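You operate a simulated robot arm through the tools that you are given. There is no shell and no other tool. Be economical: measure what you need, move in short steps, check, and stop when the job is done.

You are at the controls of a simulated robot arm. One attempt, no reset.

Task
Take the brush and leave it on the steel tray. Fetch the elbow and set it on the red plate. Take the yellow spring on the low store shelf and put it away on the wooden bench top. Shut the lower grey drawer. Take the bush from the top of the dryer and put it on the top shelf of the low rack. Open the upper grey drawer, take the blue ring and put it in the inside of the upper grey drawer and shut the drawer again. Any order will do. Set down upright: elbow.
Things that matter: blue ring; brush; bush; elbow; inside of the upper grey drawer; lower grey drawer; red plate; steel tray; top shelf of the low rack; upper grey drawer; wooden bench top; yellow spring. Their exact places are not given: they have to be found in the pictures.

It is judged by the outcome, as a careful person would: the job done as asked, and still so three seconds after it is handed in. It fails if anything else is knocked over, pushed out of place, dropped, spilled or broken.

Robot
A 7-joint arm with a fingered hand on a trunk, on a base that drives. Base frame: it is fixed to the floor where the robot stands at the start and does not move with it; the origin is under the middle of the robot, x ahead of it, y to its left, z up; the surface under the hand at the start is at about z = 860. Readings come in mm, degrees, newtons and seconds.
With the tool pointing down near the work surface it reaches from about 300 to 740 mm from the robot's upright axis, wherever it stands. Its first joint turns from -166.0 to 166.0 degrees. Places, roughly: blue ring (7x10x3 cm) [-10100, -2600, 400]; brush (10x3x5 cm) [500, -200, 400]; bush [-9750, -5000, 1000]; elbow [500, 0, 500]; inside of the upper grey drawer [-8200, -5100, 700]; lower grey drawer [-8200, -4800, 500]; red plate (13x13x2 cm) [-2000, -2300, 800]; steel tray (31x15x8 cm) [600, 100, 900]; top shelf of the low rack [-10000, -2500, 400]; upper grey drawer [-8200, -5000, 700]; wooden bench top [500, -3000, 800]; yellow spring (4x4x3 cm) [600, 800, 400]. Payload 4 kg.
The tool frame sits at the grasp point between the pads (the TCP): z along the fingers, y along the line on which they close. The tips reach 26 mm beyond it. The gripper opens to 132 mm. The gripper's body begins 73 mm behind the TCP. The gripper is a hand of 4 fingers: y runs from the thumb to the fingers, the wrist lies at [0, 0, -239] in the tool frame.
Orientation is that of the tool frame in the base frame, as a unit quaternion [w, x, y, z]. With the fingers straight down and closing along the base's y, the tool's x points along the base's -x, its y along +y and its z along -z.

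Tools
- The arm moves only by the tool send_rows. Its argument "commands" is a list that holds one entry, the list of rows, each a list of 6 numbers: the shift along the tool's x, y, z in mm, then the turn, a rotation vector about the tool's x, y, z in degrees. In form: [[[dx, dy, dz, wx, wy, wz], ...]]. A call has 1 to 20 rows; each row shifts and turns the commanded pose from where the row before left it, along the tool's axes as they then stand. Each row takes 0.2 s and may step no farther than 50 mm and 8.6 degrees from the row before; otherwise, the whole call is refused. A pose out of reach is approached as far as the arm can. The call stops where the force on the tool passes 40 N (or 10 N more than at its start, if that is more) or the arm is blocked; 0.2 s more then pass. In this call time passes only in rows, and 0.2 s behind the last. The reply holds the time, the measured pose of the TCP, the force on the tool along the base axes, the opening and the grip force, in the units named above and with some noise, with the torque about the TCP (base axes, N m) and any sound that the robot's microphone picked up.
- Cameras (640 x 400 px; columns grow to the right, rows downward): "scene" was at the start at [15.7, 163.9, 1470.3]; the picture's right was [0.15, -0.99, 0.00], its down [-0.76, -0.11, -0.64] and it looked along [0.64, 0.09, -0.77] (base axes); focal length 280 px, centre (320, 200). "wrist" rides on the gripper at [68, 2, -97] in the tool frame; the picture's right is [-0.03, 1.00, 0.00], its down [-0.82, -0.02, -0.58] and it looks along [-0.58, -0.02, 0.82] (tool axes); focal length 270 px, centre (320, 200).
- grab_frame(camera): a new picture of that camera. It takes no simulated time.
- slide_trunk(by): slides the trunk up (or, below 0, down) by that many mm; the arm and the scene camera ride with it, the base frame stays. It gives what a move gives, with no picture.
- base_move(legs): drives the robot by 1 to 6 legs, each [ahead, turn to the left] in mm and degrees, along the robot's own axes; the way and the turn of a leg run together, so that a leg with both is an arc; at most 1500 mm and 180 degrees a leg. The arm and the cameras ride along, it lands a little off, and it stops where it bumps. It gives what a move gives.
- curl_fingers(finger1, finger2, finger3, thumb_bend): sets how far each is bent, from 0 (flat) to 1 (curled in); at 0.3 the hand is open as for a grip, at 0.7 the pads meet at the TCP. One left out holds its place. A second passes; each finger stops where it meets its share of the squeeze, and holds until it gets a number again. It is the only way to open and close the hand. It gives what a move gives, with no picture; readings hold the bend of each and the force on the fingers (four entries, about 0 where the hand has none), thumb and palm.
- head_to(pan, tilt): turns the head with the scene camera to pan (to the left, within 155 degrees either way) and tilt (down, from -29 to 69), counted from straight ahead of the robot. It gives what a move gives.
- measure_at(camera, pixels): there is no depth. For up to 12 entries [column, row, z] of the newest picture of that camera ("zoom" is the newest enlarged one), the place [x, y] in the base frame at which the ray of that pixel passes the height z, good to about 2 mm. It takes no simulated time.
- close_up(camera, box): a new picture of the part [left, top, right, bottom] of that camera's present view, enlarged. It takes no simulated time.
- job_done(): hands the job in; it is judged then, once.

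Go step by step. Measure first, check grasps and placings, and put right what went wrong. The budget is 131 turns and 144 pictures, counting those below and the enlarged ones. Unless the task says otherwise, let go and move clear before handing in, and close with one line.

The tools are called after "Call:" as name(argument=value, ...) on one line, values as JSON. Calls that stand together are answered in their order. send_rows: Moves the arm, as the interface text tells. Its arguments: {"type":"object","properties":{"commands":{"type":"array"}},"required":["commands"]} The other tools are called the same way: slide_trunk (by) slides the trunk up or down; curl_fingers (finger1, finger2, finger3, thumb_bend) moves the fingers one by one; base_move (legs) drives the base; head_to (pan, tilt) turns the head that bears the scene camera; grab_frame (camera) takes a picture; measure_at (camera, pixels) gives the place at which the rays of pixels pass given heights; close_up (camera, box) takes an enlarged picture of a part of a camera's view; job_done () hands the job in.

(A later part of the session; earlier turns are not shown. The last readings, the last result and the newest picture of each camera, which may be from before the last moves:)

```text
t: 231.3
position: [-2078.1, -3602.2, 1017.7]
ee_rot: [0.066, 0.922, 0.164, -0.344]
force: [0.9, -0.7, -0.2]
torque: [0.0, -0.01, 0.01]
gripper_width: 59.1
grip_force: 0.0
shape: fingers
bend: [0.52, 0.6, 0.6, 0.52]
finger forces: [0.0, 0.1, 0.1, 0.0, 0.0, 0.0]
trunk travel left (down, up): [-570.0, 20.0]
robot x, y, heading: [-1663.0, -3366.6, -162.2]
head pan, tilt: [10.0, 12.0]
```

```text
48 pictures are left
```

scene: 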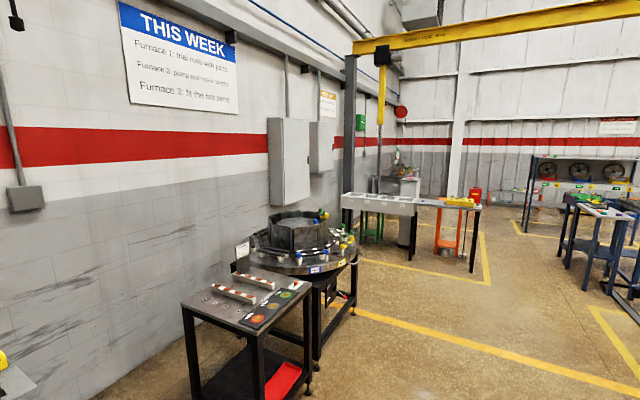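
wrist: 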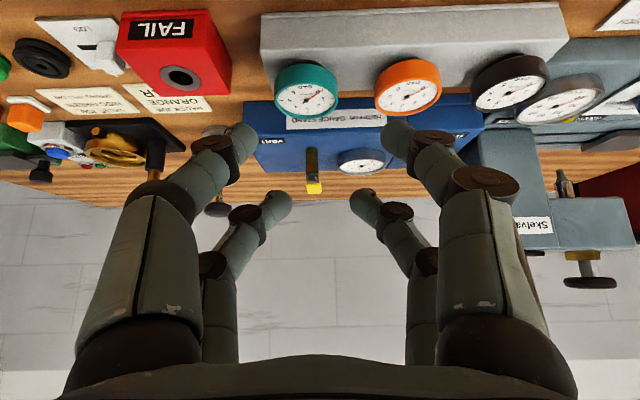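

The base was blocked, perhaps by the jutting elbow at the right against the table. I'll look to the right.

Call:
head_to(pan=-60, tilt=40)

Call:
grab_frame(camera="scene")

```text
t: 232.7
position: [-2076.4, -3602.9, 1017.7]
ee_rot: [0.065, 0.923, 0.163, -0.343]
force: [0.2, -0.4, -0.3]
torque: [-0.03, 0.03, -0.02]
gripper_width: 58.9
grip_force: 0.1
shape: fingers
bend: [0.52, 0.6, 0.6, 0.52]
finger forces: [0.0, 0.1, 0.0, 0.0, 0.1, 0.0]
trunk travel left (down, up): [-570.0, 20.0]
robot x, y, heading: [-1665.3, -3366.0, -162.4]
head pan, tilt: [-60.0, 40.0]
```

```text
47 pictures are left
```

scene: 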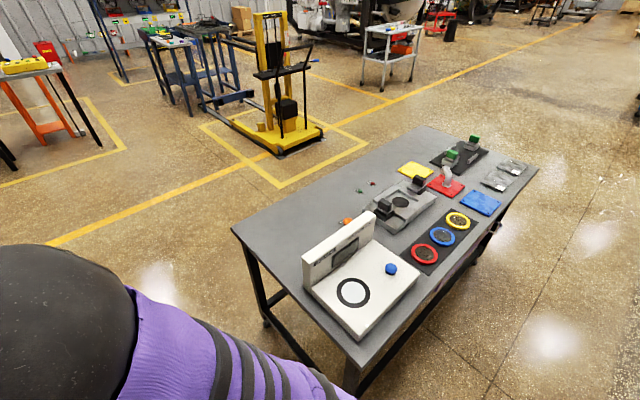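

The upper arm is just against the table's corner (350,390); the things on it still stand in place. I'll back off and take a path farther from the table.

Call:
base_move(legs=[[-300, 0], [0, 27.6], [740, 0], [0, -49.3], [1404, 0]])

Call:
head_to(pan=0, tilt=20)

Call:
grab_frame(camera="scene")

```text
t: 248.8
position: [-3781.0, -3771.9, 1018.2]
ee_rot: [-0.003, 0.936, -0.018, -0.351]
force: [-0.6, 0.1, 0.4]
torque: [0.03, -0.02, -0.01]
gripper_width: 59.1
grip_force: 0.1
shape: fingers
bend: [0.52, 0.6, 0.6, 0.52]
finger forces: [0.0, 0.1, 0.0, 0.0, 0.0, 0.0]
trunk travel left (down, up): [-570.0, 20.0]
robot x, y, heading: [-3310.7, -3708.6, 175.8]
head pan, tilt: [-60.0, 40.0]
```

```text
t: 250.2
position: [-3781.0, -3770.7, 1017.6]
ee_rot: [-0.003, 0.937, -0.018, -0.35]
force: [-0.2, -0.1, -0.3]
torque: [-0.02, -0.01, -0.04]
gripper_width: 59.3
grip_force: 0.1
shape: fingers
bend: [0.52, 0.6, 0.6, 0.52]
finger forces: [0.0, 0.1, 0.1, 0.0, 0.0, 0.1]
trunk travel left (down, up): [-570.0, 20.0]
robot x, y, heading: [-3307.5, -3708.4, 175.4]
head pan, tilt: [0.0, 20.0]
```

```text
46 pictures are left
```

scene: 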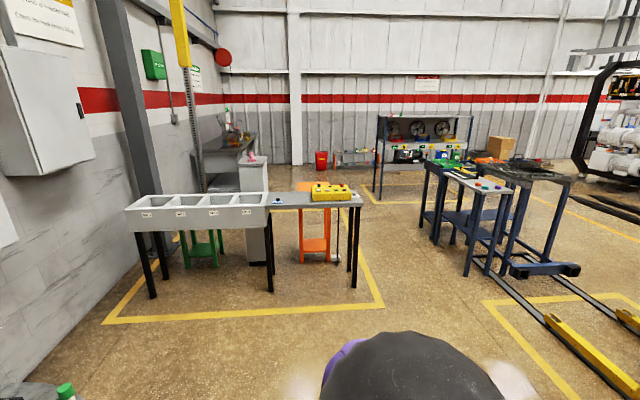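

Good progress. Now I'll measure the corridor between the grey table's leg (354,286) and the blue table (437,243), and the far objects.

Call:
measure_at(camera="scene", pixels=[[354, 287, 0], [437, 243, 0], [465, 275, 0], [379, 199, 0], [420, 225, 0], [345, 168, 0], [325, 170, 0], [265, 262, 0], [247, 236, 0], [383, 305, 0]])

Call:
close_up(camera="scene", box=[180, 100, 480, 270])

```text
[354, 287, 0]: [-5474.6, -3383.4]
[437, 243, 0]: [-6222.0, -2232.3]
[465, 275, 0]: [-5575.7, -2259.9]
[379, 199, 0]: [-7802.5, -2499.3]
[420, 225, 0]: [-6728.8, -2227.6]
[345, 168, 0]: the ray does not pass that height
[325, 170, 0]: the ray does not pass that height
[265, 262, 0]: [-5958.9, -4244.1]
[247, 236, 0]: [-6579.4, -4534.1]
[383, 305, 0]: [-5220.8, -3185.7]
```

```text
2.13 times, centred on (330, 185) of scene
```

zoom: 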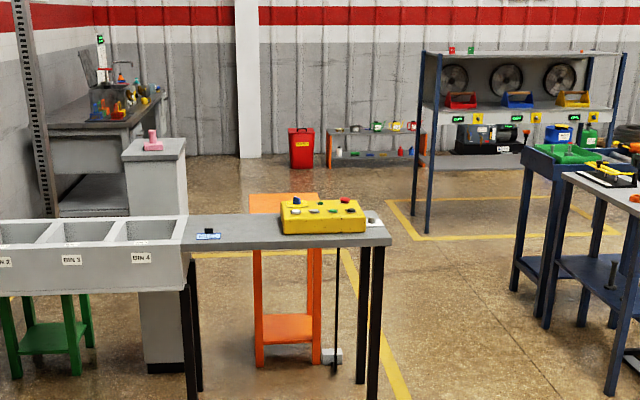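

A pink bush-like piece stands on a grey pedestal at (251,166), and the low rack with bottles is by the far wall (355,155). I'll drive through the corridor to about (−6700,−2840).

Call:
base_move(legs=[[0, -25.3], [860, 0], [861, 0], [0, 30], [950, 0], [950, 0]])

Call:
head_to(pan=25, tilt=20)

Call:
grab_frame(camera="scene")

```text
t: 271.0
position: [-7188.3, -3058.3, 1017.4]
ee_rot: [0.018, 0.936, 0.038, -0.348]
force: [-0.1, -0.1, 0.4]
torque: [0.01, -0.01, -0.02]
gripper_width: 59.0
grip_force: 0.1
shape: fingers
bend: [0.52, 0.6, 0.6, 0.52]
finger forces: [0.0, 0.1, 0.0, 0.0, 0.2, 0.1]
trunk travel left (down, up): [-570.0, 20.0]
robot x, y, heading: [-6727.6, -2940.8, -177.7]
head pan, tilt: [0.0, 20.0]
```

```text
t: 271.9
position: [-7188.8, -3058.4, 1016.5]
ee_rot: [0.018, 0.936, 0.037, -0.349]
force: [0.0, -0.5, 0.7]
torque: [0.03, 0.03, 0.01]
gripper_width: 59.3
grip_force: 0.0
shape: fingers
bend: [0.52, 0.6, 0.6, 0.52]
finger forces: [0.0, 0.1, 0.0, 0.1, 0.0, 0.0]
trunk travel left (down, up): [-570.0, 20.0]
robot x, y, heading: [-6725.6, -2943.4, -177.5]
head pan, tilt: [25.0, 20.0]
```

```text
44 pictures are left
```

scene: 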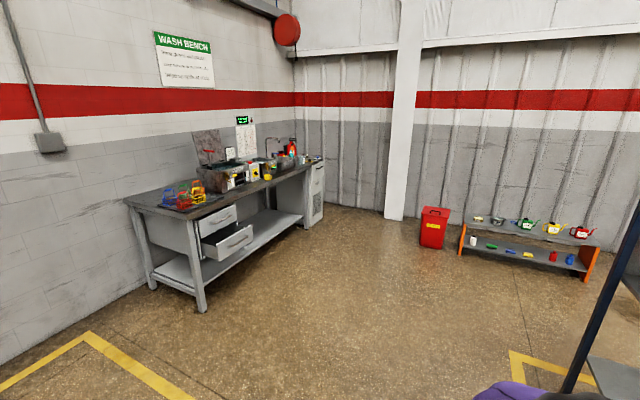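

The wash bench with two grey drawers (lower one pulled out, (230,240)), the dryer at its right end (315,190) and the low rack (525,245) are in view. I'll zoom in.

Call:
close_up(camera="scene", box=[120, 130, 340, 320])

Call:
close_up(camera="scene", box=[445, 200, 605, 290])

Call:
measure_at(camera="scene", pixels=[[201, 311, 0], [153, 287, 0], [311, 228, 0], [460, 253, 0], [590, 282, 0], [567, 391, 0], [433, 247, 0], [231, 249, 520], [315, 165, 950]])

```text
2.11 times, centred on (230, 225) of scene
```

zoom: 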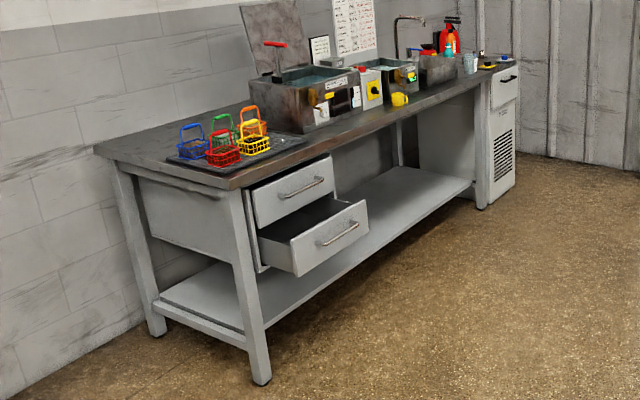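

```text
4.00 times, centred on (525, 245) of scene
```

zoom: 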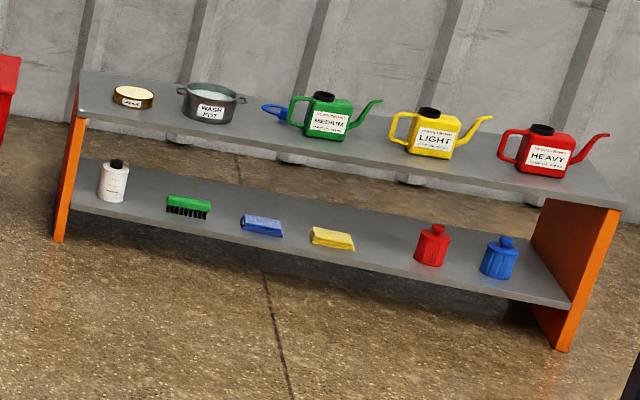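

```text
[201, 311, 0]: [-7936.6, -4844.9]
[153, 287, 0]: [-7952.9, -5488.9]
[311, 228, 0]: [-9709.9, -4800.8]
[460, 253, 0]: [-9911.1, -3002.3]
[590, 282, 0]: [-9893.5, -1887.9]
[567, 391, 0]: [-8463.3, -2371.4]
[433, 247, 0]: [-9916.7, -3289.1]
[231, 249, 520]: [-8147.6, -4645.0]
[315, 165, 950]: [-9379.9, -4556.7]
```

The blue ring lies behind the green watering can on the low rack's top shelf (zoom 275,110). The drawers' fronts face +y near x≈−8150, the lower one open to y≈−4650. I'll drive to (−8150,−4000), face them and look.

Call:
base_move(legs=[[0, 34.2], [886, 0], [887, 0], [0, 53.4]])

Call:
head_to(pan=5, tilt=42)

Call:
grab_frame(camera="scene")

```text
t: 285.2
position: [-8014.4, -4461.3, 1017.1]
ee_rot: [0.258, 0.639, 0.685, -0.235]
force: [-0.5, -0.4, -0.5]
torque: [0.05, 0.02, -0.01]
gripper_width: 59.2
grip_force: 0.0
shape: fingers
bend: [0.52, 0.6, 0.6, 0.52]
finger forces: [0.0, 0.1, 0.1, 0.1, 0.0, 0.0]
trunk travel left (down, up): [-570.0, 20.0]
robot x, y, heading: [-8126.9, -3999.9, -88.2]
head pan, tilt: [25.0, 20.0]
```

```text
t: 286.1
position: [-8014.3, -4459.6, 1017.2]
ee_rot: [0.258, 0.639, 0.685, -0.235]
force: [0.3, -0.4, 0.4]
torque: [-0.01, 0.01, 0.01]
gripper_width: 58.8
grip_force: 0.1
shape: fingers
bend: [0.52, 0.6, 0.6, 0.52]
finger forces: [0.0, 0.1, 0.1, 0.0, 0.0, 0.0]
trunk travel left (down, up): [-570.0, 20.0]
robot x, y, heading: [-8126.3, -3997.3, -88.1]
head pan, tilt: [5.0, 42.0]
```

```text
41 pictures are left
```

scene: 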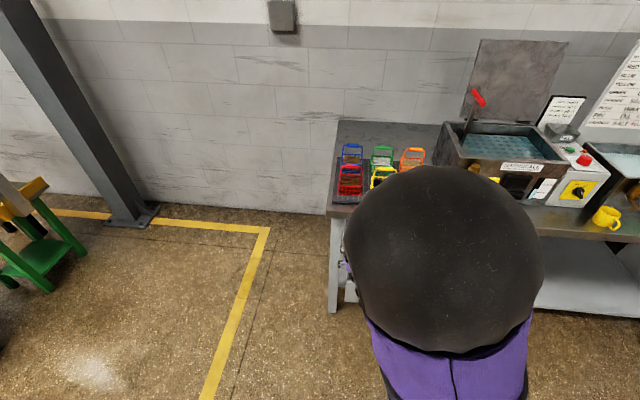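

My own elbow hides the drawers. I'll slide the trunk down and use the wrist camera, which looks nearly level.

Call:
slide_trunk(by=-400)

Call:
grab_frame(camera="wrist")

Call:
grab_frame(camera="scene")

```text
t: 289.9
position: [-8014.1, -4460.5, 617.2]
ee_rot: [0.258, 0.639, 0.685, -0.235]
force: [0.2, -0.4, -0.2]
torque: [0.0, -0.04, -0.03]
gripper_width: 58.8
grip_force: 0.1
shape: fingers
bend: [0.52, 0.6, 0.6, 0.52]
finger forces: [0.1, 0.1, 0.1, 0.0, 0.0, 0.1]
trunk travel left (down, up): [-170.0, 420.0]
robot x, y, heading: [-8126.6, -3996.5, -88.0]
head pan, tilt: [5.0, 42.0]
```

```text
40 pictures are left
```

wrist: 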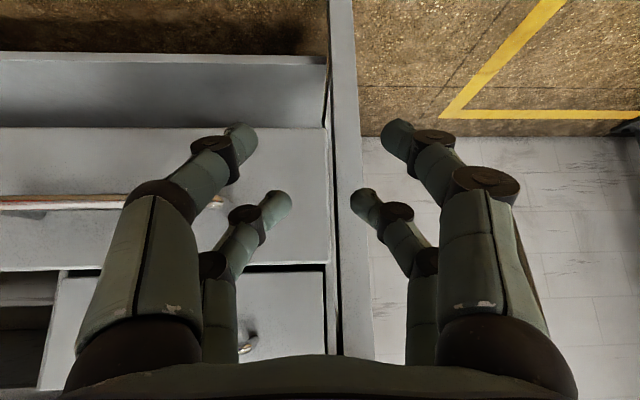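

```text
39 pictures are left
```

scene: 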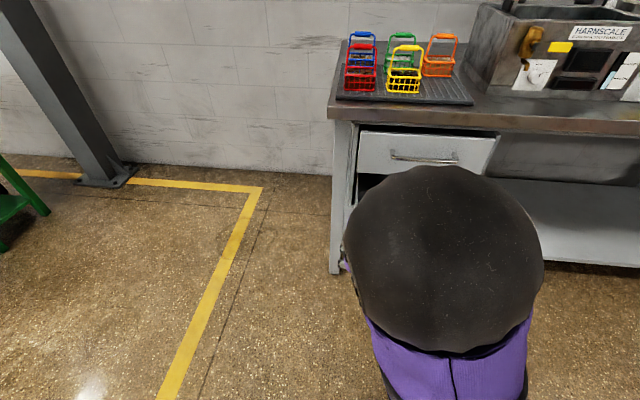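

The lower drawer's front (rows 127–270) and handle show in the wrist view, upside down; the upper drawer's handle is at scene (425,158). I'll measure those.

Call:
measure_at(camera="scene", pixels=[[425, 159, 650], [425, 159, 700], [425, 159, 750], [392, 157, 700], [458, 161, 700], [361, 134, 750], [496, 138, 750], [362, 172, 650], [334, 272, 0], [334, 113, 830], [334, 113, 880]])

Call:
measure_at(camera="wrist", pixels=[[100, 203, 520], [100, 203, 550], [326, 200, 550], [326, 200, 520], [245, 345, 700], [245, 345, 720], [200, 268, 600], [200, 268, 580], [200, 130, 450], [200, 130, 480]])

```text
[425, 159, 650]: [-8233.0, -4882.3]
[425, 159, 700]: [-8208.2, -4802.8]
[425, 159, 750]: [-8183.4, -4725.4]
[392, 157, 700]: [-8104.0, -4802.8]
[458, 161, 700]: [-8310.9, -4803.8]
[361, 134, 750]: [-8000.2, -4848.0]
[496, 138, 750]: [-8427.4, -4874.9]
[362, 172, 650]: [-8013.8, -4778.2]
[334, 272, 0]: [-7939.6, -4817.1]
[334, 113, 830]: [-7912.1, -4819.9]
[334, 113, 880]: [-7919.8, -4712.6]
```

```text
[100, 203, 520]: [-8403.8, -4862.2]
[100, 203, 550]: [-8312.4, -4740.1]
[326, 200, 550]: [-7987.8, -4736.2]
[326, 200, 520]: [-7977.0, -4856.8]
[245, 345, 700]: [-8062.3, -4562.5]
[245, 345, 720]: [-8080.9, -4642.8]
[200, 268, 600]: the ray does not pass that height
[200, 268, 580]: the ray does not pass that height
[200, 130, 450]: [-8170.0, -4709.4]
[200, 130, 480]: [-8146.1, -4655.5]
```

Lower drawer: front about z 477–642, near y≈−4630; upper handle at about (−8207,−4795,705). I'll make a fist, go to x≈−8215, z≈516 and push the lower drawer in below its handle.

Call:
curl_fingers(finger1=0.75, finger2=0.75, finger3=0.75, thumb_bend=0.75)

Call:
slide_trunk(by=-100)

Call:
send_rows(commands=[[[0, -40, 0, 0, 0, 0], [0, -40, 0, 0, 0, 0], [0, -40, 0, 0, 0, 0], [0, -40, 0, 0, 0, 0], [0, -40, 0, 0, 0, 0], [-34.5, 0, 28.9, 0, 0, 0], [-30, 0, 25, 0, 0, 0]]])

Call:
grab_frame(camera="wrist")

```text
t: 290.9
position: [-8013.6, -4459.2, 618.3]
ee_rot: [0.258, 0.639, 0.685, -0.235]
force: [-0.4, -0.4, 0.2]
torque: [0.02, 0.02, -0.02]
gripper_width: 0.2
grip_force: 0.0
shape: fingers
bend: [0.73, 0.73, 0.73, 0.73]
finger forces: [0.1, 0.0, 0.0, 0.1, 0.0, 0.1]
trunk travel left (down, up): [-170.0, 420.0]
robot x, y, heading: [-8129.2, -3996.6, -88.2]
head pan, tilt: [5.0, 42.0]
```

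```text
t: 292.3
position: [-8013.1, -4459.9, 517.3]
ee_rot: [0.259, 0.638, 0.686, -0.234]
force: [0.1, 0.9, 0.5]
torque: [0.0, -0.03, -0.02]
gripper_width: 0.2
grip_force: 0.1
shape: fingers
bend: [0.73, 0.73, 0.73, 0.73]
finger forces: [0.1, 0.0, 0.0, 0.0, 0.0, 0.0]
trunk travel left (down, up): [-70.0, 520.0]
robot x, y, heading: [-8128.0, -3997.7, -88.2]
head pan, tilt: [5.0, 42.0]
```

```text
t: 293.9
position: [-8204.6, -4568.7, 519.5]
ee_rot: [0.258, 0.639, 0.685, -0.235]
force: [-0.9, 0.1, -0.2]
torque: [0.0, 0.0, 0.01]
gripper_width: 0.2
grip_force: 0.1
shape: fingers
bend: [0.73, 0.73, 0.73, 0.73]
finger forces: [0.0, 0.1, 0.0, 0.1, 0.0, 0.0]
out of reach, approached as far as the arm can: row 1, 2
trunk travel left (down, up): [-70.0, 520.0]
robot x, y, heading: [-8128.2, -3996.6, -88.0]
head pan, tilt: [5.0, 42.0]
```

```text
38 pictures are left
```

wrist: 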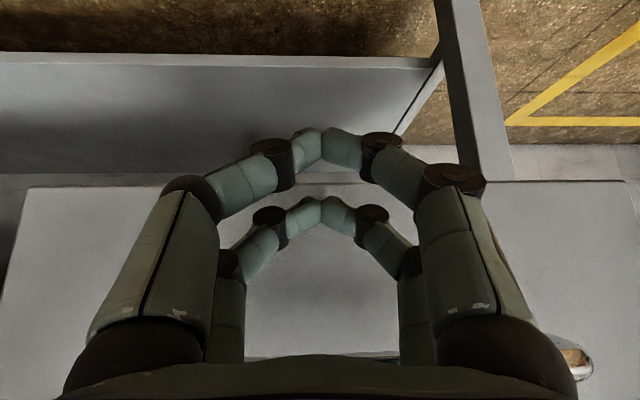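

The drawer's lower edge (row 185) puts its front near y≈−4675. I'll push forward 20 mm per row until it stops.

Call:
send_rows(commands=[[[-15.3, 0, 12.9, 0, 0, 0], [-15.3, 0, 12.9, 0, 0, 0], [-15.3, 0, 12.9, 0, 0, 0], [-15.3, 0, 12.9, 0, 0, 0], [-15.3, 0, 12.9, 0, 0, 0], [-15.3, 0, 12.9, 0, 0, 0], [-15.3, 0, 12.9, 0, 0, 0], [-15.3, 0, 12.9, 0, 0, 0]]])

```text
t: 295.7
position: [-8194.2, -4728.7, 523.8]
ee_rot: [0.258, 0.64, 0.685, -0.235]
force: [-0.7, 0.5, -0.3]
torque: [-0.02, 0.0, 0.0]
gripper_width: 0.1
grip_force: 0.0
shape: fingers
bend: [0.73, 0.74, 0.74, 0.73]
finger forces: [0.0, 0.0, 0.1, 0.0, 0.0, 0.0]
trunk travel left (down, up): [-70.0, 520.0]
robot x, y, heading: [-8125.4, -3995.1, -88.0]
head pan, tilt: [5.0, 42.0]
```

Call:
send_rows(commands=[[[-11.5, 0, 9.6, 0, 0, 0], [-11.5, 0, 9.6, 0, 0, 0], [-11.5, 0, 9.6, 0, 0, 0], [-11.5, 0, 9.6, 0, 0, 0], [-11.5, 0, 9.6, 0, 0, 0], [-11.5, 0, 9.6, 0, 0, 0]]])

Call:
grab_frame(camera="wrist")

```text
t: 296.2
position: [-8195.4, -4739.7, 519.8]
ee_rot: [0.255, 0.641, 0.687, -0.229]
force: [1.1, 22.8, 3.9]
torque: [-0.18, 0.03, 0.1]
gripper_width: 0.1
grip_force: 19.1
shape: fingers
bend: [0.73, 0.76, 0.75, 0.73]
finger forces: [0.1, 19.6, 18.4, 0.1, 0.0, 0.1]
trunk travel left (down, up): [-70.0, 520.0]
robot x, y, heading: [-8123.2, -3994.8, -88.1]
head pan, tilt: [5.0, 42.0]
stopped in row 2: the force on the tool passed its limit at 59 N (the readings are from after the stop); the commanded pose is now the measured one
```

```text
37 pictures are left
```

wrist: 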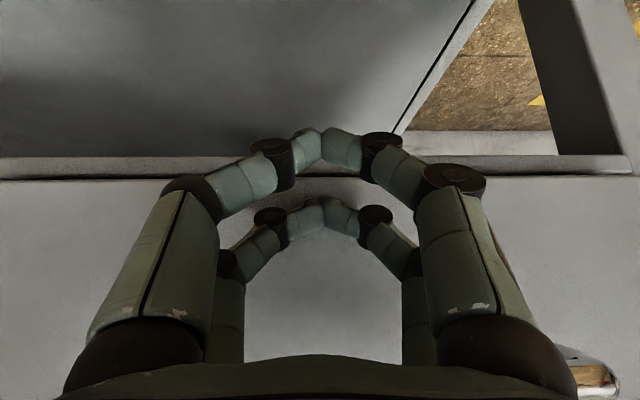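

A firm stop at 59 N with the frame rail now showing right below the drawer (row 165): the lower drawer seems shut. I'll draw back, raise the trunk, and turn the hand level with the closing direction vertical for the upper handle.

Call:
send_rows(commands=[[[38.3, 0, -32.1, 0, 0, 0], [38.3, 0, -32.1, 0, 0, 0], [38.3, 0, -32.1, 0, 0, 0], [25, 0, -21, 0, 0, 0]]])

Call:
slide_trunk(by=200)

Call:
send_rows(commands=[[[0, 0, 0, 0, -8.33, 0], [0, 0, 0, 0, -8.33, 0], [0, 0, 0, 0, -8.33, 0], [0, 0, 0, 0, -8.33, 0], [0, 0, 0, 0, -8.33, 0], [0, 0, 0, 0, -8.33, 0], [0, 0, 0, 0, 0, 8.2], [0, 0, 0, 0, 0, 8.2], [0, 0, 0, 0, 0, 8.2], [0, 0, 0, 0, 0, 8.2], [0, 0, 0, 0, 0, 8.2], [0, 0, 0, 0, 0, 8.2], [0, 0, 0, 0, 0, 8.2], [0, 0, 0, 0, 0, 8.2], [0, 0, 0, 0, 0, 8.2], [0, 0, 0, 0, 0, 8.2], [0, 0, 0, 0, 0, 8]]])

Call:
grab_frame(camera="wrist")

Call:
grab_frame(camera="scene")

```text
t: 297.2
position: [-8207.3, -4560.9, 517.9]
ee_rot: [0.254, 0.641, 0.687, -0.23]
force: [0.2, 0.4, -0.6]
torque: [0.01, -0.01, 0.02]
gripper_width: 0.2
grip_force: 0.1
shape: fingers
bend: [0.73, 0.74, 0.74, 0.73]
finger forces: [0.1, 0.0, 0.0, 0.0, 0.0, 0.0]
trunk travel left (down, up): [-70.0, 520.0]
robot x, y, heading: [-8128.1, -3999.2, -88.4]
head pan, tilt: [5.0, 42.0]
```

```text
t: 299.3
position: [-8208.0, -4562.2, 719.0]
ee_rot: [0.254, 0.64, 0.687, -0.23]
force: [0.0, -0.8, 1.0]
torque: [-0.02, -0.01, 0.0]
gripper_width: 0.1
grip_force: 0.1
shape: fingers
bend: [0.73, 0.74, 0.74, 0.73]
finger forces: [0.0, 0.0, 0.0, 0.0, 0.1, 0.0]
trunk travel left (down, up): [-270.0, 320.0]
robot x, y, heading: [-8125.3, -3998.8, -88.0]
head pan, tilt: [5.0, 42.0]
```

```text
t: 302.9
position: [-8207.1, -4563.0, 718.8]
ee_rot: [0.707, 0.706, 0.021, 0.029]
force: [-0.7, 0.1, 0.2]
torque: [0.0, -0.02, -0.04]
gripper_width: 0.1
grip_force: 0.0
shape: fingers
bend: [0.73, 0.74, 0.74, 0.73]
finger forces: [0.0, 0.0, 0.0, 0.1, 0.0, 0.1]
trunk travel left (down, up): [-270.0, 320.0]
robot x, y, heading: [-8123.5, -3997.5, -88.1]
head pan, tilt: [5.0, 42.0]
```

```text
36 pictures are left
```

wrist: 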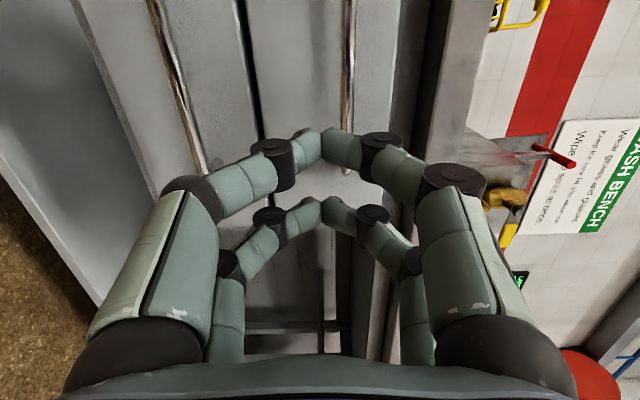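

```text
35 pictures are left
```

scene: 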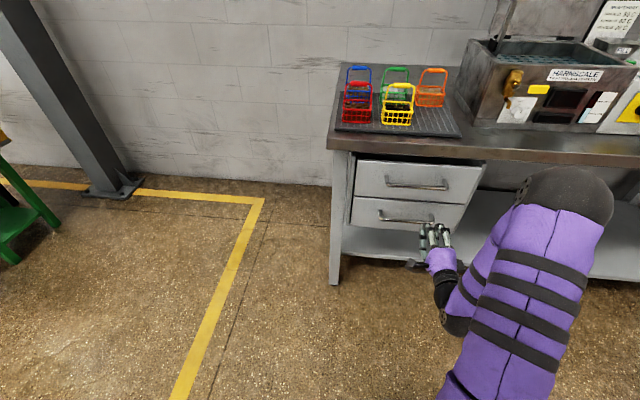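

The scene view confirms the lower drawer is flush shut below the upper one. Now I'll measure the upper handle (scene 388–447, row 184) against the earlier view to find its place.

Call:
measure_at(camera="scene", pixels=[[416, 184, 700], [416, 184, 730], [416, 184, 760], [387, 183, 730], [446, 186, 730], [355, 160, 780], [484, 167, 780], [350, 224, 620], [420, 160, 800]])

Call:
measure_at(camera="wrist", pixels=[[348, 60, 725], [348, 60, 735], [348, 60, 745], [344, 120, 735], [344, 120, 745]])

```text
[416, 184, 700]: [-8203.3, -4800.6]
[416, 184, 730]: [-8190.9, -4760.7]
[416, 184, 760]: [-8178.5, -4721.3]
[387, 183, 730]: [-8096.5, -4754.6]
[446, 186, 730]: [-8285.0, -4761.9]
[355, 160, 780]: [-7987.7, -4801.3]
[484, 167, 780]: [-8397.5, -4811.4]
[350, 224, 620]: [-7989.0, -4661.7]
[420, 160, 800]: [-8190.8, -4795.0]
```

```text
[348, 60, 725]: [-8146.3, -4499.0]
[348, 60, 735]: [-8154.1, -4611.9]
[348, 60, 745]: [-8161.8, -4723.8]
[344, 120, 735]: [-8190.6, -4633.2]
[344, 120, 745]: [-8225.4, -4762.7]
```

The upper handle works out at about (−8190,−4740,746), 40 mm off the drawer face. I'll open the hand to 66 mm, rise 27 mm and advance to it.

Call:
curl_fingers(finger1=0.5, finger2=0.5, finger3=0.5, thumb_bend=0.5)

Call:
send_rows(commands=[[[0, 27, 0, 0, 0, 0], [0, 0, 43, 0, 0, 0], [0, 0, 43, 0, 0, 0], [0, 0, 30, 0, 0, 0], [0, 0, 30, 0, 0, 0]]])

Call:
grab_frame(camera="wrist")

```text
t: 303.9
position: [-8208.4, -4561.8, 719.0]
ee_rot: [0.707, 0.707, 0.022, 0.03]
force: [0.2, 0.5, 0.8]
torque: [0.01, -0.01, 0.0]
gripper_width: 65.2
grip_force: 0.0
shape: fingers
bend: [0.5, 0.5, 0.5, 0.5]
finger forces: [0.0, 0.0, 0.0, 0.1, 0.1, 0.1]
trunk travel left (down, up): [-270.0, 320.0]
robot x, y, heading: [-8126.3, -4000.0, -88.1]
head pan, tilt: [5.0, 42.0]
```

```text
t: 305.1
position: [-8196.4, -4709.2, 745.4]
ee_rot: [0.707, 0.706, 0.022, 0.029]
force: [0.0, 1.2, -1.0]
torque: [0.06, 0.02, 0.01]
gripper_width: 65.6
grip_force: 0.1
shape: fingers
bend: [0.5, 0.5, 0.5, 0.5]
finger forces: [0.1, 0.0, 0.0, 0.0, 0.1, 0.0]
trunk travel left (down, up): [-270.0, 320.0]
robot x, y, heading: [-8124.2, -4000.1, -88.0]
head pan, tilt: [5.0, 42.0]
```

```text
34 pictures are left
```

wrist: 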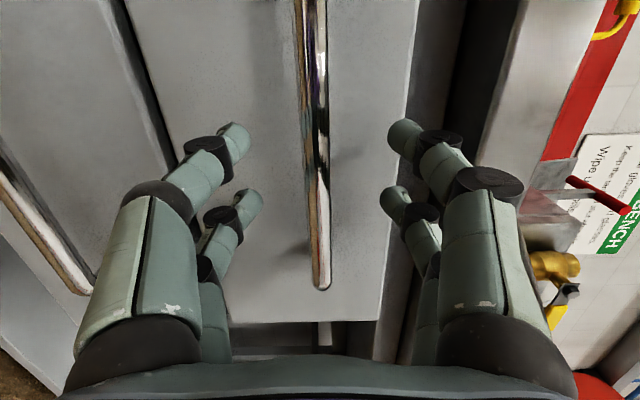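

The bar (col 317) runs centrally between the finger pairs. I'll advance 26 mm more and close.

Call:
send_rows(commands=[[[0, 0, 13, 0, 0, 0], [0, 0, 13, 0, 0, 0]]])

Call:
curl_fingers(finger1=0.75, finger2=0.75, finger3=0.75, thumb_bend=0.75)

Call:
grab_frame(camera="wrist")

```text
t: 305.7
position: [-8195.0, -4734.8, 746.5]
ee_rot: [0.707, 0.706, 0.023, 0.029]
force: [0.2, 0.0, -0.4]
torque: [0.01, 0.03, -0.01]
gripper_width: 65.4
grip_force: 0.1
shape: fingers
bend: [0.5, 0.5, 0.5, 0.5]
finger forces: [0.0, 0.1, 0.0, 0.0, 0.0, 0.1]
trunk travel left (down, up): [-270.0, 320.0]
robot x, y, heading: [-8129.3, -3998.6, -88.0]
head pan, tilt: [5.0, 42.0]
```

```text
t: 306.7
position: [-8194.7, -4734.1, 746.8]
ee_rot: [0.707, 0.706, 0.024, 0.028]
force: [-0.5, -0.4, -0.4]
torque: [0.02, 0.0, -0.02]
gripper_width: 0.1
grip_force: 0.2
shape: fingers
bend: [0.73, 0.73, 0.73, 0.72]
finger forces: [0.0, 0.1, 0.1, 0.1, 0.0, 0.0]
trunk travel left (down, up): [-270.0, 320.0]
robot x, y, heading: [-8128.2, -3998.4, -88.3]
head pan, tilt: [5.0, 42.0]
```

```text
33 pictures are left
```

wrist: 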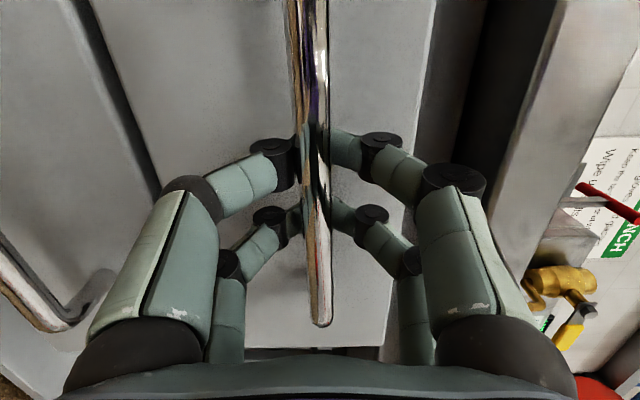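

The fingertips closed behind the bar, so it is hooked securely. I'll pull by backing the base 240 mm.

Call:
base_move(legs=[[-240, 0]])

Call:
grab_frame(camera="scene")

```text
t: 308.5
position: [-8204.3, -4492.2, 746.7]
ee_rot: [0.708, 0.706, 0.022, 0.028]
force: [-0.1, -0.8, -0.9]
torque: [-0.04, 0.02, -0.01]
gripper_width: 0.2
grip_force: 0.1
shape: fingers
bend: [0.73, 0.74, 0.74, 0.72]
finger forces: [0.1, 0.0, 0.0, 0.0, 0.0, 0.0]
trunk travel left (down, up): [-270.0, 320.0]
robot x, y, heading: [-8133.7, -3757.9, -88.1]
head pan, tilt: [5.0, 42.0]
```

```text
32 pictures are left
```

scene: 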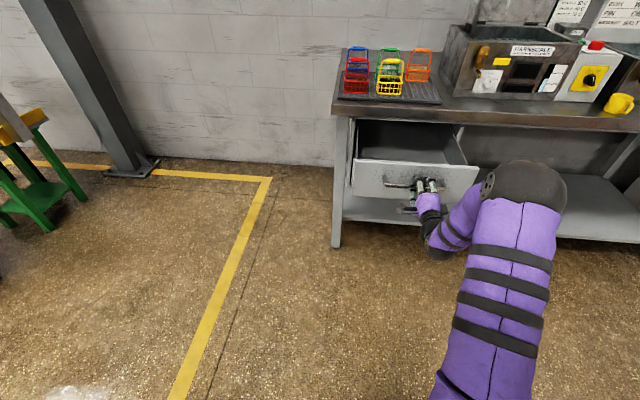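

The upper drawer is open about 240 mm. I'll release the bar, draw back, restore the hand to a 60° downward tilt, raise the trunk, and drive to the dryer.

Call:
curl_fingers(finger1=0.35, finger2=0.35, finger3=0.35, thumb_bend=0.35)

Call:
send_rows(commands=[[[0, 0, -40, 0, 0, 0], [0, 0, -40, 0, 0, 0], [0, 0, -40, 0, 0, 0], [0, 0, 0, 0, 0, -8.2], [0, 0, 0, 0, 0, -8.2], [0, 0, 0, 0, 0, -8.2], [0, 0, 0, 0, 0, -8.2], [0, 0, 0, 0, 0, -8.2], [0, 0, 0, 0, 0, -8.2], [0, 0, 0, 0, 0, -8.2], [0, 0, 0, 0, 0, -8.2], [0, 0, 0, 0, 0, -8.2], [0, 0, 0, 0, 0, -8.2], [0, 0, 0, 0, 0, -8]]])

Call:
slide_trunk(by=310)

Call:
send_rows(commands=[[[0, 0, 0, 0, 8, 0], [0, 0, 0, 0, 8, 0], [0, 0, 0, 0, 8, 0], [0, 0, 0, 0, 8, 0], [0, 0, 0, 0, 8, 0], [0, 0, 0, 0, 8, 0], [0, 0, 0, 0, 8, 0], [0, 0, 0, 0, 4, 0]]])

Call:
base_move(legs=[[0, -74.5], [820, 0], [821, 0], [0, 72.6]])

Call:
grab_frame(camera="scene")

```text
t: 309.5
position: [-8203.4, -4491.6, 747.1]
ee_rot: [0.708, 0.705, 0.022, 0.028]
force: [-0.8, 0.2, -0.1]
torque: [-0.02, 0.0, 0.0]
gripper_width: 116.1
grip_force: 0.1
shape: fingers
bend: [0.35, 0.35, 0.35, 0.35]
finger forces: [0.0, 0.0, 0.0, 0.0, 0.0, 0.0]
trunk travel left (down, up): [-270.0, 320.0]
robot x, y, heading: [-8134.8, -3757.2, -88.1]
head pan, tilt: [5.0, 42.0]
```

```text
t: 312.5
position: [-8212.4, -4371.9, 746.6]
ee_rot: [0.52, 0.483, 0.515, -0.481]
force: [0.8, -0.1, 0.0]
torque: [0.01, 0.01, 0.0]
gripper_width: 116.3
grip_force: 0.0
shape: fingers
bend: [0.35, 0.35, 0.35, 0.35]
finger forces: [0.1, 0.0, 0.1, 0.0, 0.1, 0.1]
trunk travel left (down, up): [-270.0, 320.0]
robot x, y, heading: [-8132.5, -3759.8, -88.0]
head pan, tilt: [5.0, 42.0]
```

```text
t: 315.6
position: [-8211.1, -4371.0, 1055.4]
ee_rot: [0.52, 0.483, 0.515, -0.48]
force: [-0.8, -0.2, -1.2]
torque: [-0.03, -0.02, -0.01]
gripper_width: 116.0
grip_force: 0.1
shape: fingers
bend: [0.35, 0.35, 0.35, 0.35]
finger forces: [0.0, 0.0, 0.0, 0.0, 0.1, 0.0]
trunk travel left (down, up): [-580.0, 10.0]
robot x, y, heading: [-8134.3, -3756.4, -88.2]
head pan, tilt: [5.0, 42.0]
```

```text
t: 317.4
position: [-8208.6, -4375.4, 1057.2]
ee_rot: [0.222, 0.65, 0.701, -0.192]
force: [-0.1, -0.7, 0.0]
torque: [0.01, -0.01, -0.01]
gripper_width: 115.9
grip_force: 0.0
shape: fingers
bend: [0.35, 0.35, 0.35, 0.35]
finger forces: [0.0, 0.0, 0.0, 0.0, 0.0, 0.1]
out of reach, approached as far as the arm can: row 7
trunk travel left (down, up): [-580.0, 10.0]
robot x, y, heading: [-8129.2, -3759.0, -88.2]
head pan, tilt: [5.0, 42.0]
```

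```text
t: 332.9
position: [-9809.7, -4850.9, 1056.0]
ee_rot: [0.22, 0.66, 0.692, -0.194]
force: [-0.5, -0.7, 0.0]
torque: [0.0, -0.02, 0.02]
gripper_width: 116.1
grip_force: 0.0
shape: fingers
bend: [0.35, 0.35, 0.35, 0.35]
finger forces: [0.0, 0.0, 0.0, 0.0, 0.1, 0.0]
trunk travel left (down, up): [-580.0, 10.0]
robot x, y, heading: [-9723.4, -4236.0, -89.8]
head pan, tilt: [5.0, 42.0]
```

```text
31 pictures are left
```

scene: 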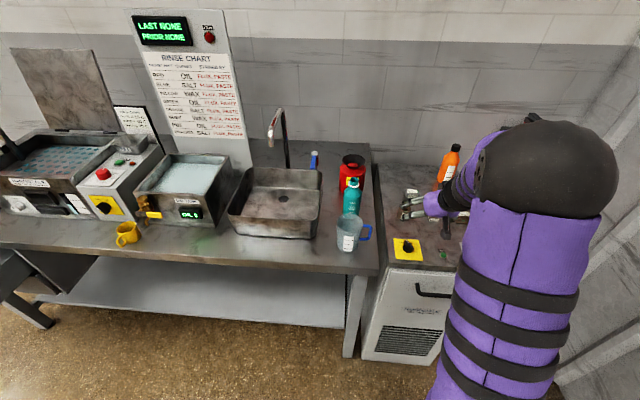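

The hand hovers over the dryer top, next to an orange bottle. I'll take a wrist picture to find the bush.

Call:
grab_frame(camera="wrist")

Call:
close_up(camera="scene", box=[340, 130, 500, 270])

```text
30 pictures are left
```

wrist: 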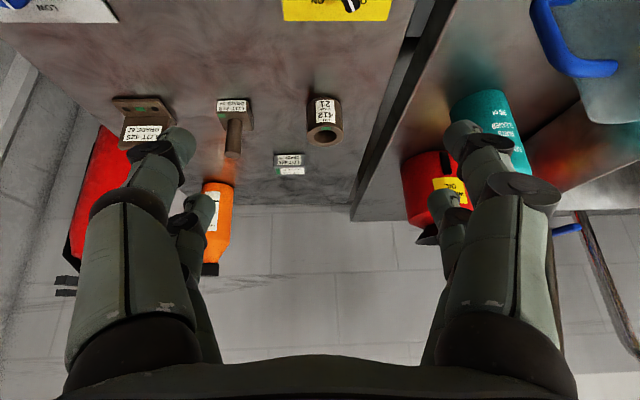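

```text
2.86 times, centred on (420, 200) of scene
```

zoom: 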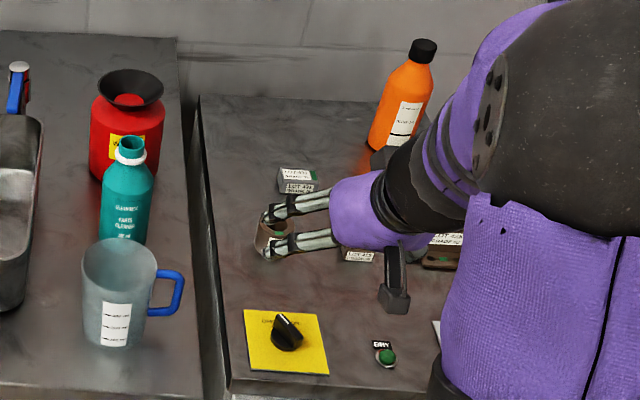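

The bush (a hollow cylinder labelled 412) stands at wrist (324,120), scene (402,213). I'll measure it in both views for height.

Call:
measure_at(camera="wrist", pixels=[[325, 97, 860], [325, 97, 900], [325, 97, 940], [325, 137, 940], [325, 137, 900], [306, 120, 900], [343, 120, 900]])

Call:
measure_at(camera="scene", pixels=[[402, 219, 860], [402, 219, 900], [402, 219, 940], [402, 209, 940], [402, 209, 900]])

```text
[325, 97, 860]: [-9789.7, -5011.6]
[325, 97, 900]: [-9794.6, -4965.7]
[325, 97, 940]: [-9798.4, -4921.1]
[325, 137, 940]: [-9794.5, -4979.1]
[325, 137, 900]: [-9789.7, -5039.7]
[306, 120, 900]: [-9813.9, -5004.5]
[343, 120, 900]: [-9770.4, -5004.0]
```

```text
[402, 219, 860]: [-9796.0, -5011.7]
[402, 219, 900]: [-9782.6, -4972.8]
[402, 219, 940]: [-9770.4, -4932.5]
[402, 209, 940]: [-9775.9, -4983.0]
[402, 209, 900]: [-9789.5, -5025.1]
```

I'll shift 19 mm toward the bush and descend 50 mm, then use the parallax.

Call:
send_rows(commands=[[[14, 10, 20.8, 0, 0, 0], [14, 9, 20.8, 0, 0, 0]]])

Call:
grab_frame(camera="wrist")

```text
t: 333.5
position: [-9789.0, -4850.5, 1006.3]
ee_rot: [0.22, 0.66, 0.692, -0.194]
force: [0.7, 1.0, -0.2]
torque: [0.01, 0.0, 0.01]
gripper_width: 116.3
grip_force: 0.1
shape: fingers
bend: [0.35, 0.35, 0.35, 0.35]
finger forces: [0.1, 0.1, 0.0, 0.0, 0.0, 0.0]
trunk travel left (down, up): [-580.0, 10.0]
robot x, y, heading: [-9717.6, -4232.2, -89.7]
head pan, tilt: [5.0, 42.0]
```

```text
28 pictures are left
```

wrist: 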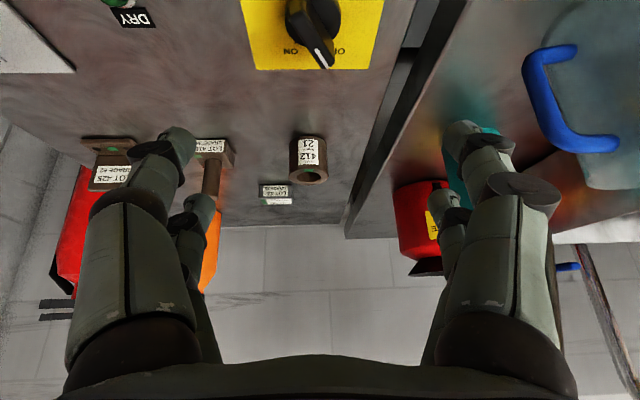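

Call:
measure_at(camera="wrist", pixels=[[308, 136, 860], [308, 136, 900], [308, 136, 920], [308, 175, 940], [308, 175, 920], [290, 160, 900], [327, 160, 900], [285, 180, 900]])

```text
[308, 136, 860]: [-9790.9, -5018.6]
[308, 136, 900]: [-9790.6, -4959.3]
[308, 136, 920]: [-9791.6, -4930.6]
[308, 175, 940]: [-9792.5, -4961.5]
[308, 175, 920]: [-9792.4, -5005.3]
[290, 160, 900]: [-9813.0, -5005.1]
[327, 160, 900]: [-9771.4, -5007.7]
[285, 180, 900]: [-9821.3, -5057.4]
```

The dryer top is at z≈881; the bush is about 42 mm wide, centred near (−9791,−5008), top ≈920. I'll pre-set the fingers to fit between the neighbours, advance over it at z≈968 and look.

Call:
curl_fingers(finger1=0.46, finger2=0.4, finger3=0.4, thumb_bend=0.46)

Call:
send_rows(commands=[[[-26.8, -3.8, 29.6, 0, 0, 0], [-26.8, -3.8, 29.6, 0, 0, 0], [-26.8, -3.8, 29.6, 0, 0, 0], [-26.8, -3.8, 29.6, 0, 0, 0]]])

Call:
grab_frame(camera="wrist")

```text
t: 334.5
position: [-9789.1, -4850.6, 1006.4]
ee_rot: [0.22, 0.66, 0.692, -0.194]
force: [-0.9, -0.1, -0.7]
torque: [-0.02, 0.03, -0.04]
gripper_width: 80.1
grip_force: 0.0
shape: fingers
bend: [0.46, 0.4, 0.4, 0.46]
finger forces: [0.0, 0.0, 0.1, 0.0, 0.0, 0.1]
trunk travel left (down, up): [-580.0, 10.0]
robot x, y, heading: [-9718.1, -4231.1, -89.6]
head pan, tilt: [5.0, 42.0]
```

```text
t: 335.5
position: [-9795.2, -5007.1, 968.1]
ee_rot: [0.22, 0.659, 0.693, -0.193]
force: [1.5, -0.3, -0.3]
torque: [0.0, 0.05, 0.0]
gripper_width: 80.2
grip_force: 0.1
shape: fingers
bend: [0.46, 0.4, 0.4, 0.46]
finger forces: [0.1, 0.0, 0.0, 0.1, 0.1, 0.0]
trunk travel left (down, up): [-580.0, 10.0]
robot x, y, heading: [-9717.8, -4232.6, -89.4]
head pan, tilt: [5.0, 42.0]
```

```text
27 pictures are left
```

wrist: 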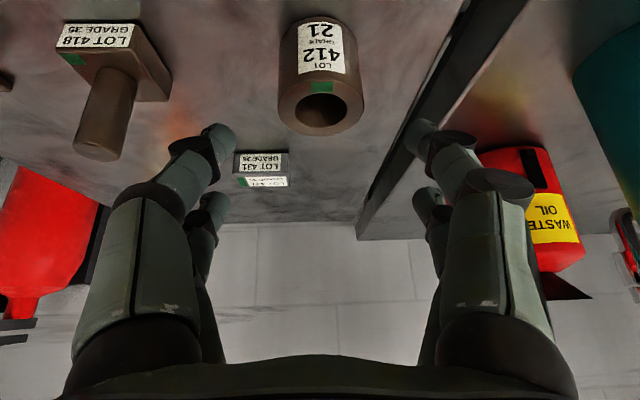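

The bush (278–363, 18–135) is centred ahead. I'll measure it and its neighbours from here.

Call:
measure_at(camera="wrist", pixels=[[321, 108, 920], [321, 20, 881], [279, 60, 900], [363, 60, 900], [238, 175, 895], [290, 160, 900], [95, 155, 890], [321, 136, 920]])

```text
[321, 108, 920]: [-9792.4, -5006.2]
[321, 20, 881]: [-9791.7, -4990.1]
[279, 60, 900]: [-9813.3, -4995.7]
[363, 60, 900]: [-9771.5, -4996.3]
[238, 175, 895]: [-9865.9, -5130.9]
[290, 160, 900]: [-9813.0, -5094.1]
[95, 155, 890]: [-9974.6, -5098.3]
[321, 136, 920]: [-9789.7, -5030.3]
```

The bush centre is (−9792,−5009). I'll descend 48 mm and close only the front pair.

Call:
send_rows(commands=[[[9, 1, 13.3, 0, 0, 0], [9, 1, 13.3, 0, 0, 0], [8.6, 1, 12.7, 0, 0, 0]]])

Call:
curl_fingers(finger1=0.75, thumb_bend=0.75)

Call:
grab_frame(camera="wrist")

```text
t: 336.3
position: [-9791.6, -5005.9, 921.2]
ee_rot: [0.22, 0.659, 0.692, -0.194]
force: [-0.3, -0.5, -0.8]
torque: [0.01, 0.02, 0.02]
gripper_width: 79.9
grip_force: 0.1
shape: fingers
bend: [0.46, 0.4, 0.4, 0.46]
finger forces: [0.0, 0.0, 0.0, 0.0, 0.0, 0.0]
trunk travel left (down, up): [-580.0, 10.0]
robot x, y, heading: [-9721.1, -4235.8, -89.6]
head pan, tilt: [5.0, 42.0]
```

```text
t: 337.3
position: [-9791.4, -5005.8, 922.1]
ee_rot: [0.22, 0.66, 0.692, -0.194]
force: [-0.4, -0.3, -0.8]
torque: [0.0, -0.02, 0.01]
gripper_width: 38.2
grip_force: 13.2
shape: fingers
bend: [0.55, 0.4, 0.4, 0.67]
finger forces: [12.4, 0.1, 0.0, 0.0, 13.5, 0.0]
trunk travel left (down, up): [-580.0, 10.0]
robot x, y, heading: [-9719.5, -4234.4, -89.7]
head pan, tilt: [5.0, 42.0]
```

```text
26 pictures are left
```

wrist: 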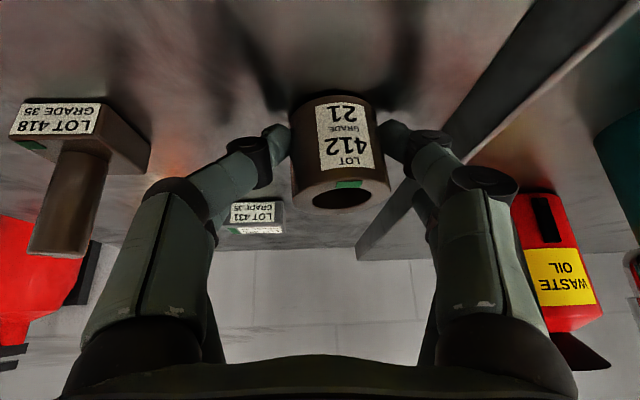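

The bush is pinched (13 N each side). I'll lift, draw back, back the base off and drive round to face the low rack.

Call:
send_rows(commands=[[[-8.4, 0, -12.4, 0, 0, 0], [-12.6, 0, -18.7, 0, 0, 0], [-12.6, 0, -18.7, 0, 0, 0], [33.2, 0, -22.4, 0, 0, 0], [33.2, 0, -22.4, 0, 0, 0], [33.2, 0, -22.4, 0, 0, 0], [33.2, 0, -22.4, 0, 0, 0]]])

Call:
base_move(legs=[[-300, 0], [0, 154], [657, 0], [657, 0], [0, 115.7]])

Call:
grab_frame(camera="scene")

```text
t: 338.9
position: [-9802.3, -4846.2, 982.1]
ee_rot: [0.221, 0.659, 0.692, -0.194]
force: [-0.1, -0.9, -3.5]
torque: [0.02, 0.02, 0.01]
gripper_width: 37.9
grip_force: 12.4
shape: fingers
bend: [0.54, 0.4, 0.4, 0.67]
finger forces: [12.8, 0.0, 0.0, 0.1, 12.6, 0.1]
trunk travel left (down, up): [-580.0, 10.0]
robot x, y, heading: [-9721.8, -4233.7, -89.5]
head pan, tilt: [5.0, 42.0]
```

```text
t: 359.9
position: [-9759.0, -2660.1, 981.2]
ee_rot: [0.019, 0.956, 0.023, -0.293]
force: [-0.5, 0.5, -2.6]
torque: [0.04, 0.0, 0.04]
gripper_width: 37.8
grip_force: 11.8
shape: fingers
bend: [0.54, 0.4, 0.4, 0.67]
finger forces: [12.4, 0.1, 0.1, 0.1, 12.3, 0.0]
trunk travel left (down, up): [-580.0, 10.0]
robot x, y, heading: [-9146.9, -2740.3, -179.9]
head pan, tilt: [5.0, 42.0]
```

```text
25 pictures are left
```

scene: 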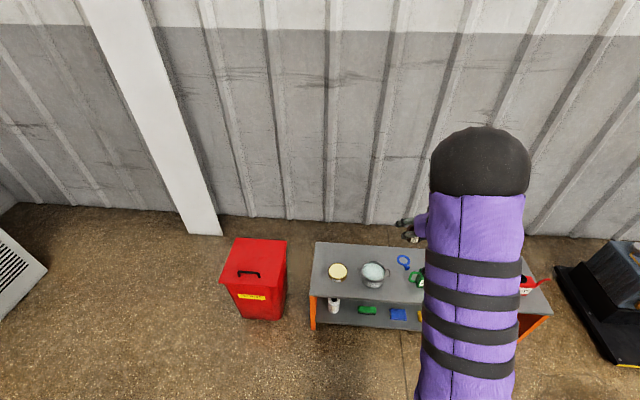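

The rack is seen from above: tin (337,271), pot (373,275), blue ring (404,262). Free room on the top shelf is at its left end and back. I'll zoom and measure.

Call:
close_up(camera="scene", box=[300, 230, 440, 330])

Call:
measure_at(camera="scene", pixels=[[311, 295, 400], [316, 243, 400], [337, 273, 400], [373, 283, 400], [355, 262, 400], [404, 262, 400], [407, 270, 400], [401, 258, 400], [412, 304, 400], [320, 262, 400]])

```text
4.00 times, centred on (370, 280) of scene
```

zoom: 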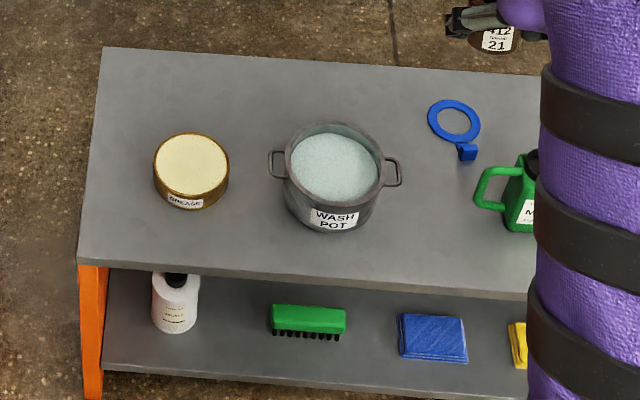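

```text
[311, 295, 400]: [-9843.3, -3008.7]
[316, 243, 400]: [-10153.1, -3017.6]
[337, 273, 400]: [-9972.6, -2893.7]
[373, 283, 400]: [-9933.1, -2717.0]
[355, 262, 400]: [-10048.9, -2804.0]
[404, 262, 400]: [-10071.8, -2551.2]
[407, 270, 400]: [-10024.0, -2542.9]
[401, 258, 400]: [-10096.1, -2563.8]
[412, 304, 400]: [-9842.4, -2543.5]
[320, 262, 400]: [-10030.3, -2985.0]
```

The ring lies flat at about (−10082,−2553) with its tab toward the front (−10028,−2543). I'll put the bush on the free front strip at about (−9883,−2800): shift over it, lower the trunk 400 and look.

Call:
send_rows(commands=[[[0, 43, 0, 0, 0, 0], [0, 43, 0, 0, 0, 0], [0, 42, 0, 0, 0, 0], [-37, 0, 25, 0, 0, 0], [-37, 0, 25, 0, 0, 0], [-37, 0, 25, 0, 0, 0]]])

Call:
slide_trunk(by=-400)

Call:
slide_trunk(by=-60)

Call:
grab_frame(camera="wrist")

```text
t: 361.3
position: [-9886.1, -2792.4, 981.7]
ee_rot: [0.018, 0.956, 0.023, -0.292]
force: [0.5, -0.7, -2.2]
torque: [0.02, -0.03, -0.02]
gripper_width: 37.1
grip_force: 12.3
shape: fingers
bend: [0.54, 0.4, 0.4, 0.67]
finger forces: [12.1, 0.0, 0.0, 0.0, 12.1, 0.0]
trunk travel left (down, up): [-580.0, 10.0]
robot x, y, heading: [-9145.6, -2744.9, -179.6]
head pan, tilt: [5.0, 42.0]
```

```text
t: 365.1
position: [-9885.4, -2795.4, 582.5]
ee_rot: [0.018, 0.955, 0.024, -0.294]
force: [0.6, 0.1, -2.7]
torque: [0.03, -0.02, -0.02]
gripper_width: 37.5
grip_force: 12.1
shape: fingers
bend: [0.54, 0.4, 0.4, 0.67]
finger forces: [12.3, 0.0, 0.1, 0.0, 12.1, 0.0]
trunk travel left (down, up): [-180.0, 410.0]
robot x, y, heading: [-9146.5, -2740.1, -179.6]
head pan, tilt: [5.0, 42.0]
```

```text
t: 366.1
position: [-9885.1, -2794.8, 522.1]
ee_rot: [0.018, 0.956, 0.022, -0.293]
force: [-0.8, -0.4, -2.5]
torque: [0.03, -0.01, -0.07]
gripper_width: 37.5
grip_force: 12.1
shape: fingers
bend: [0.54, 0.4, 0.4, 0.67]
finger forces: [12.2, 0.0, 0.1, 0.2, 12.0, 0.0]
trunk travel left (down, up): [-120.0, 470.0]
robot x, y, heading: [-9149.3, -2740.8, -179.6]
head pan, tilt: [5.0, 42.0]
```

```text
23 pictures are left
```

wrist: 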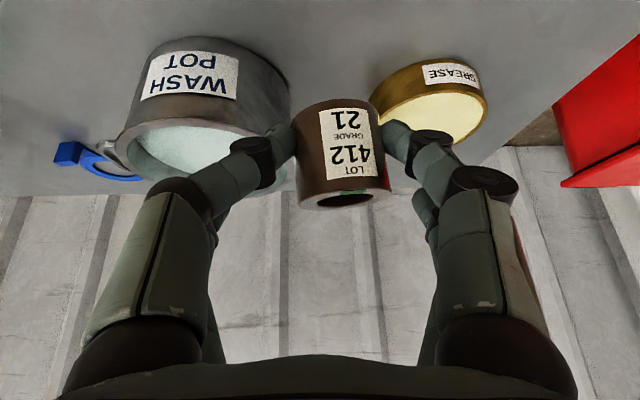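

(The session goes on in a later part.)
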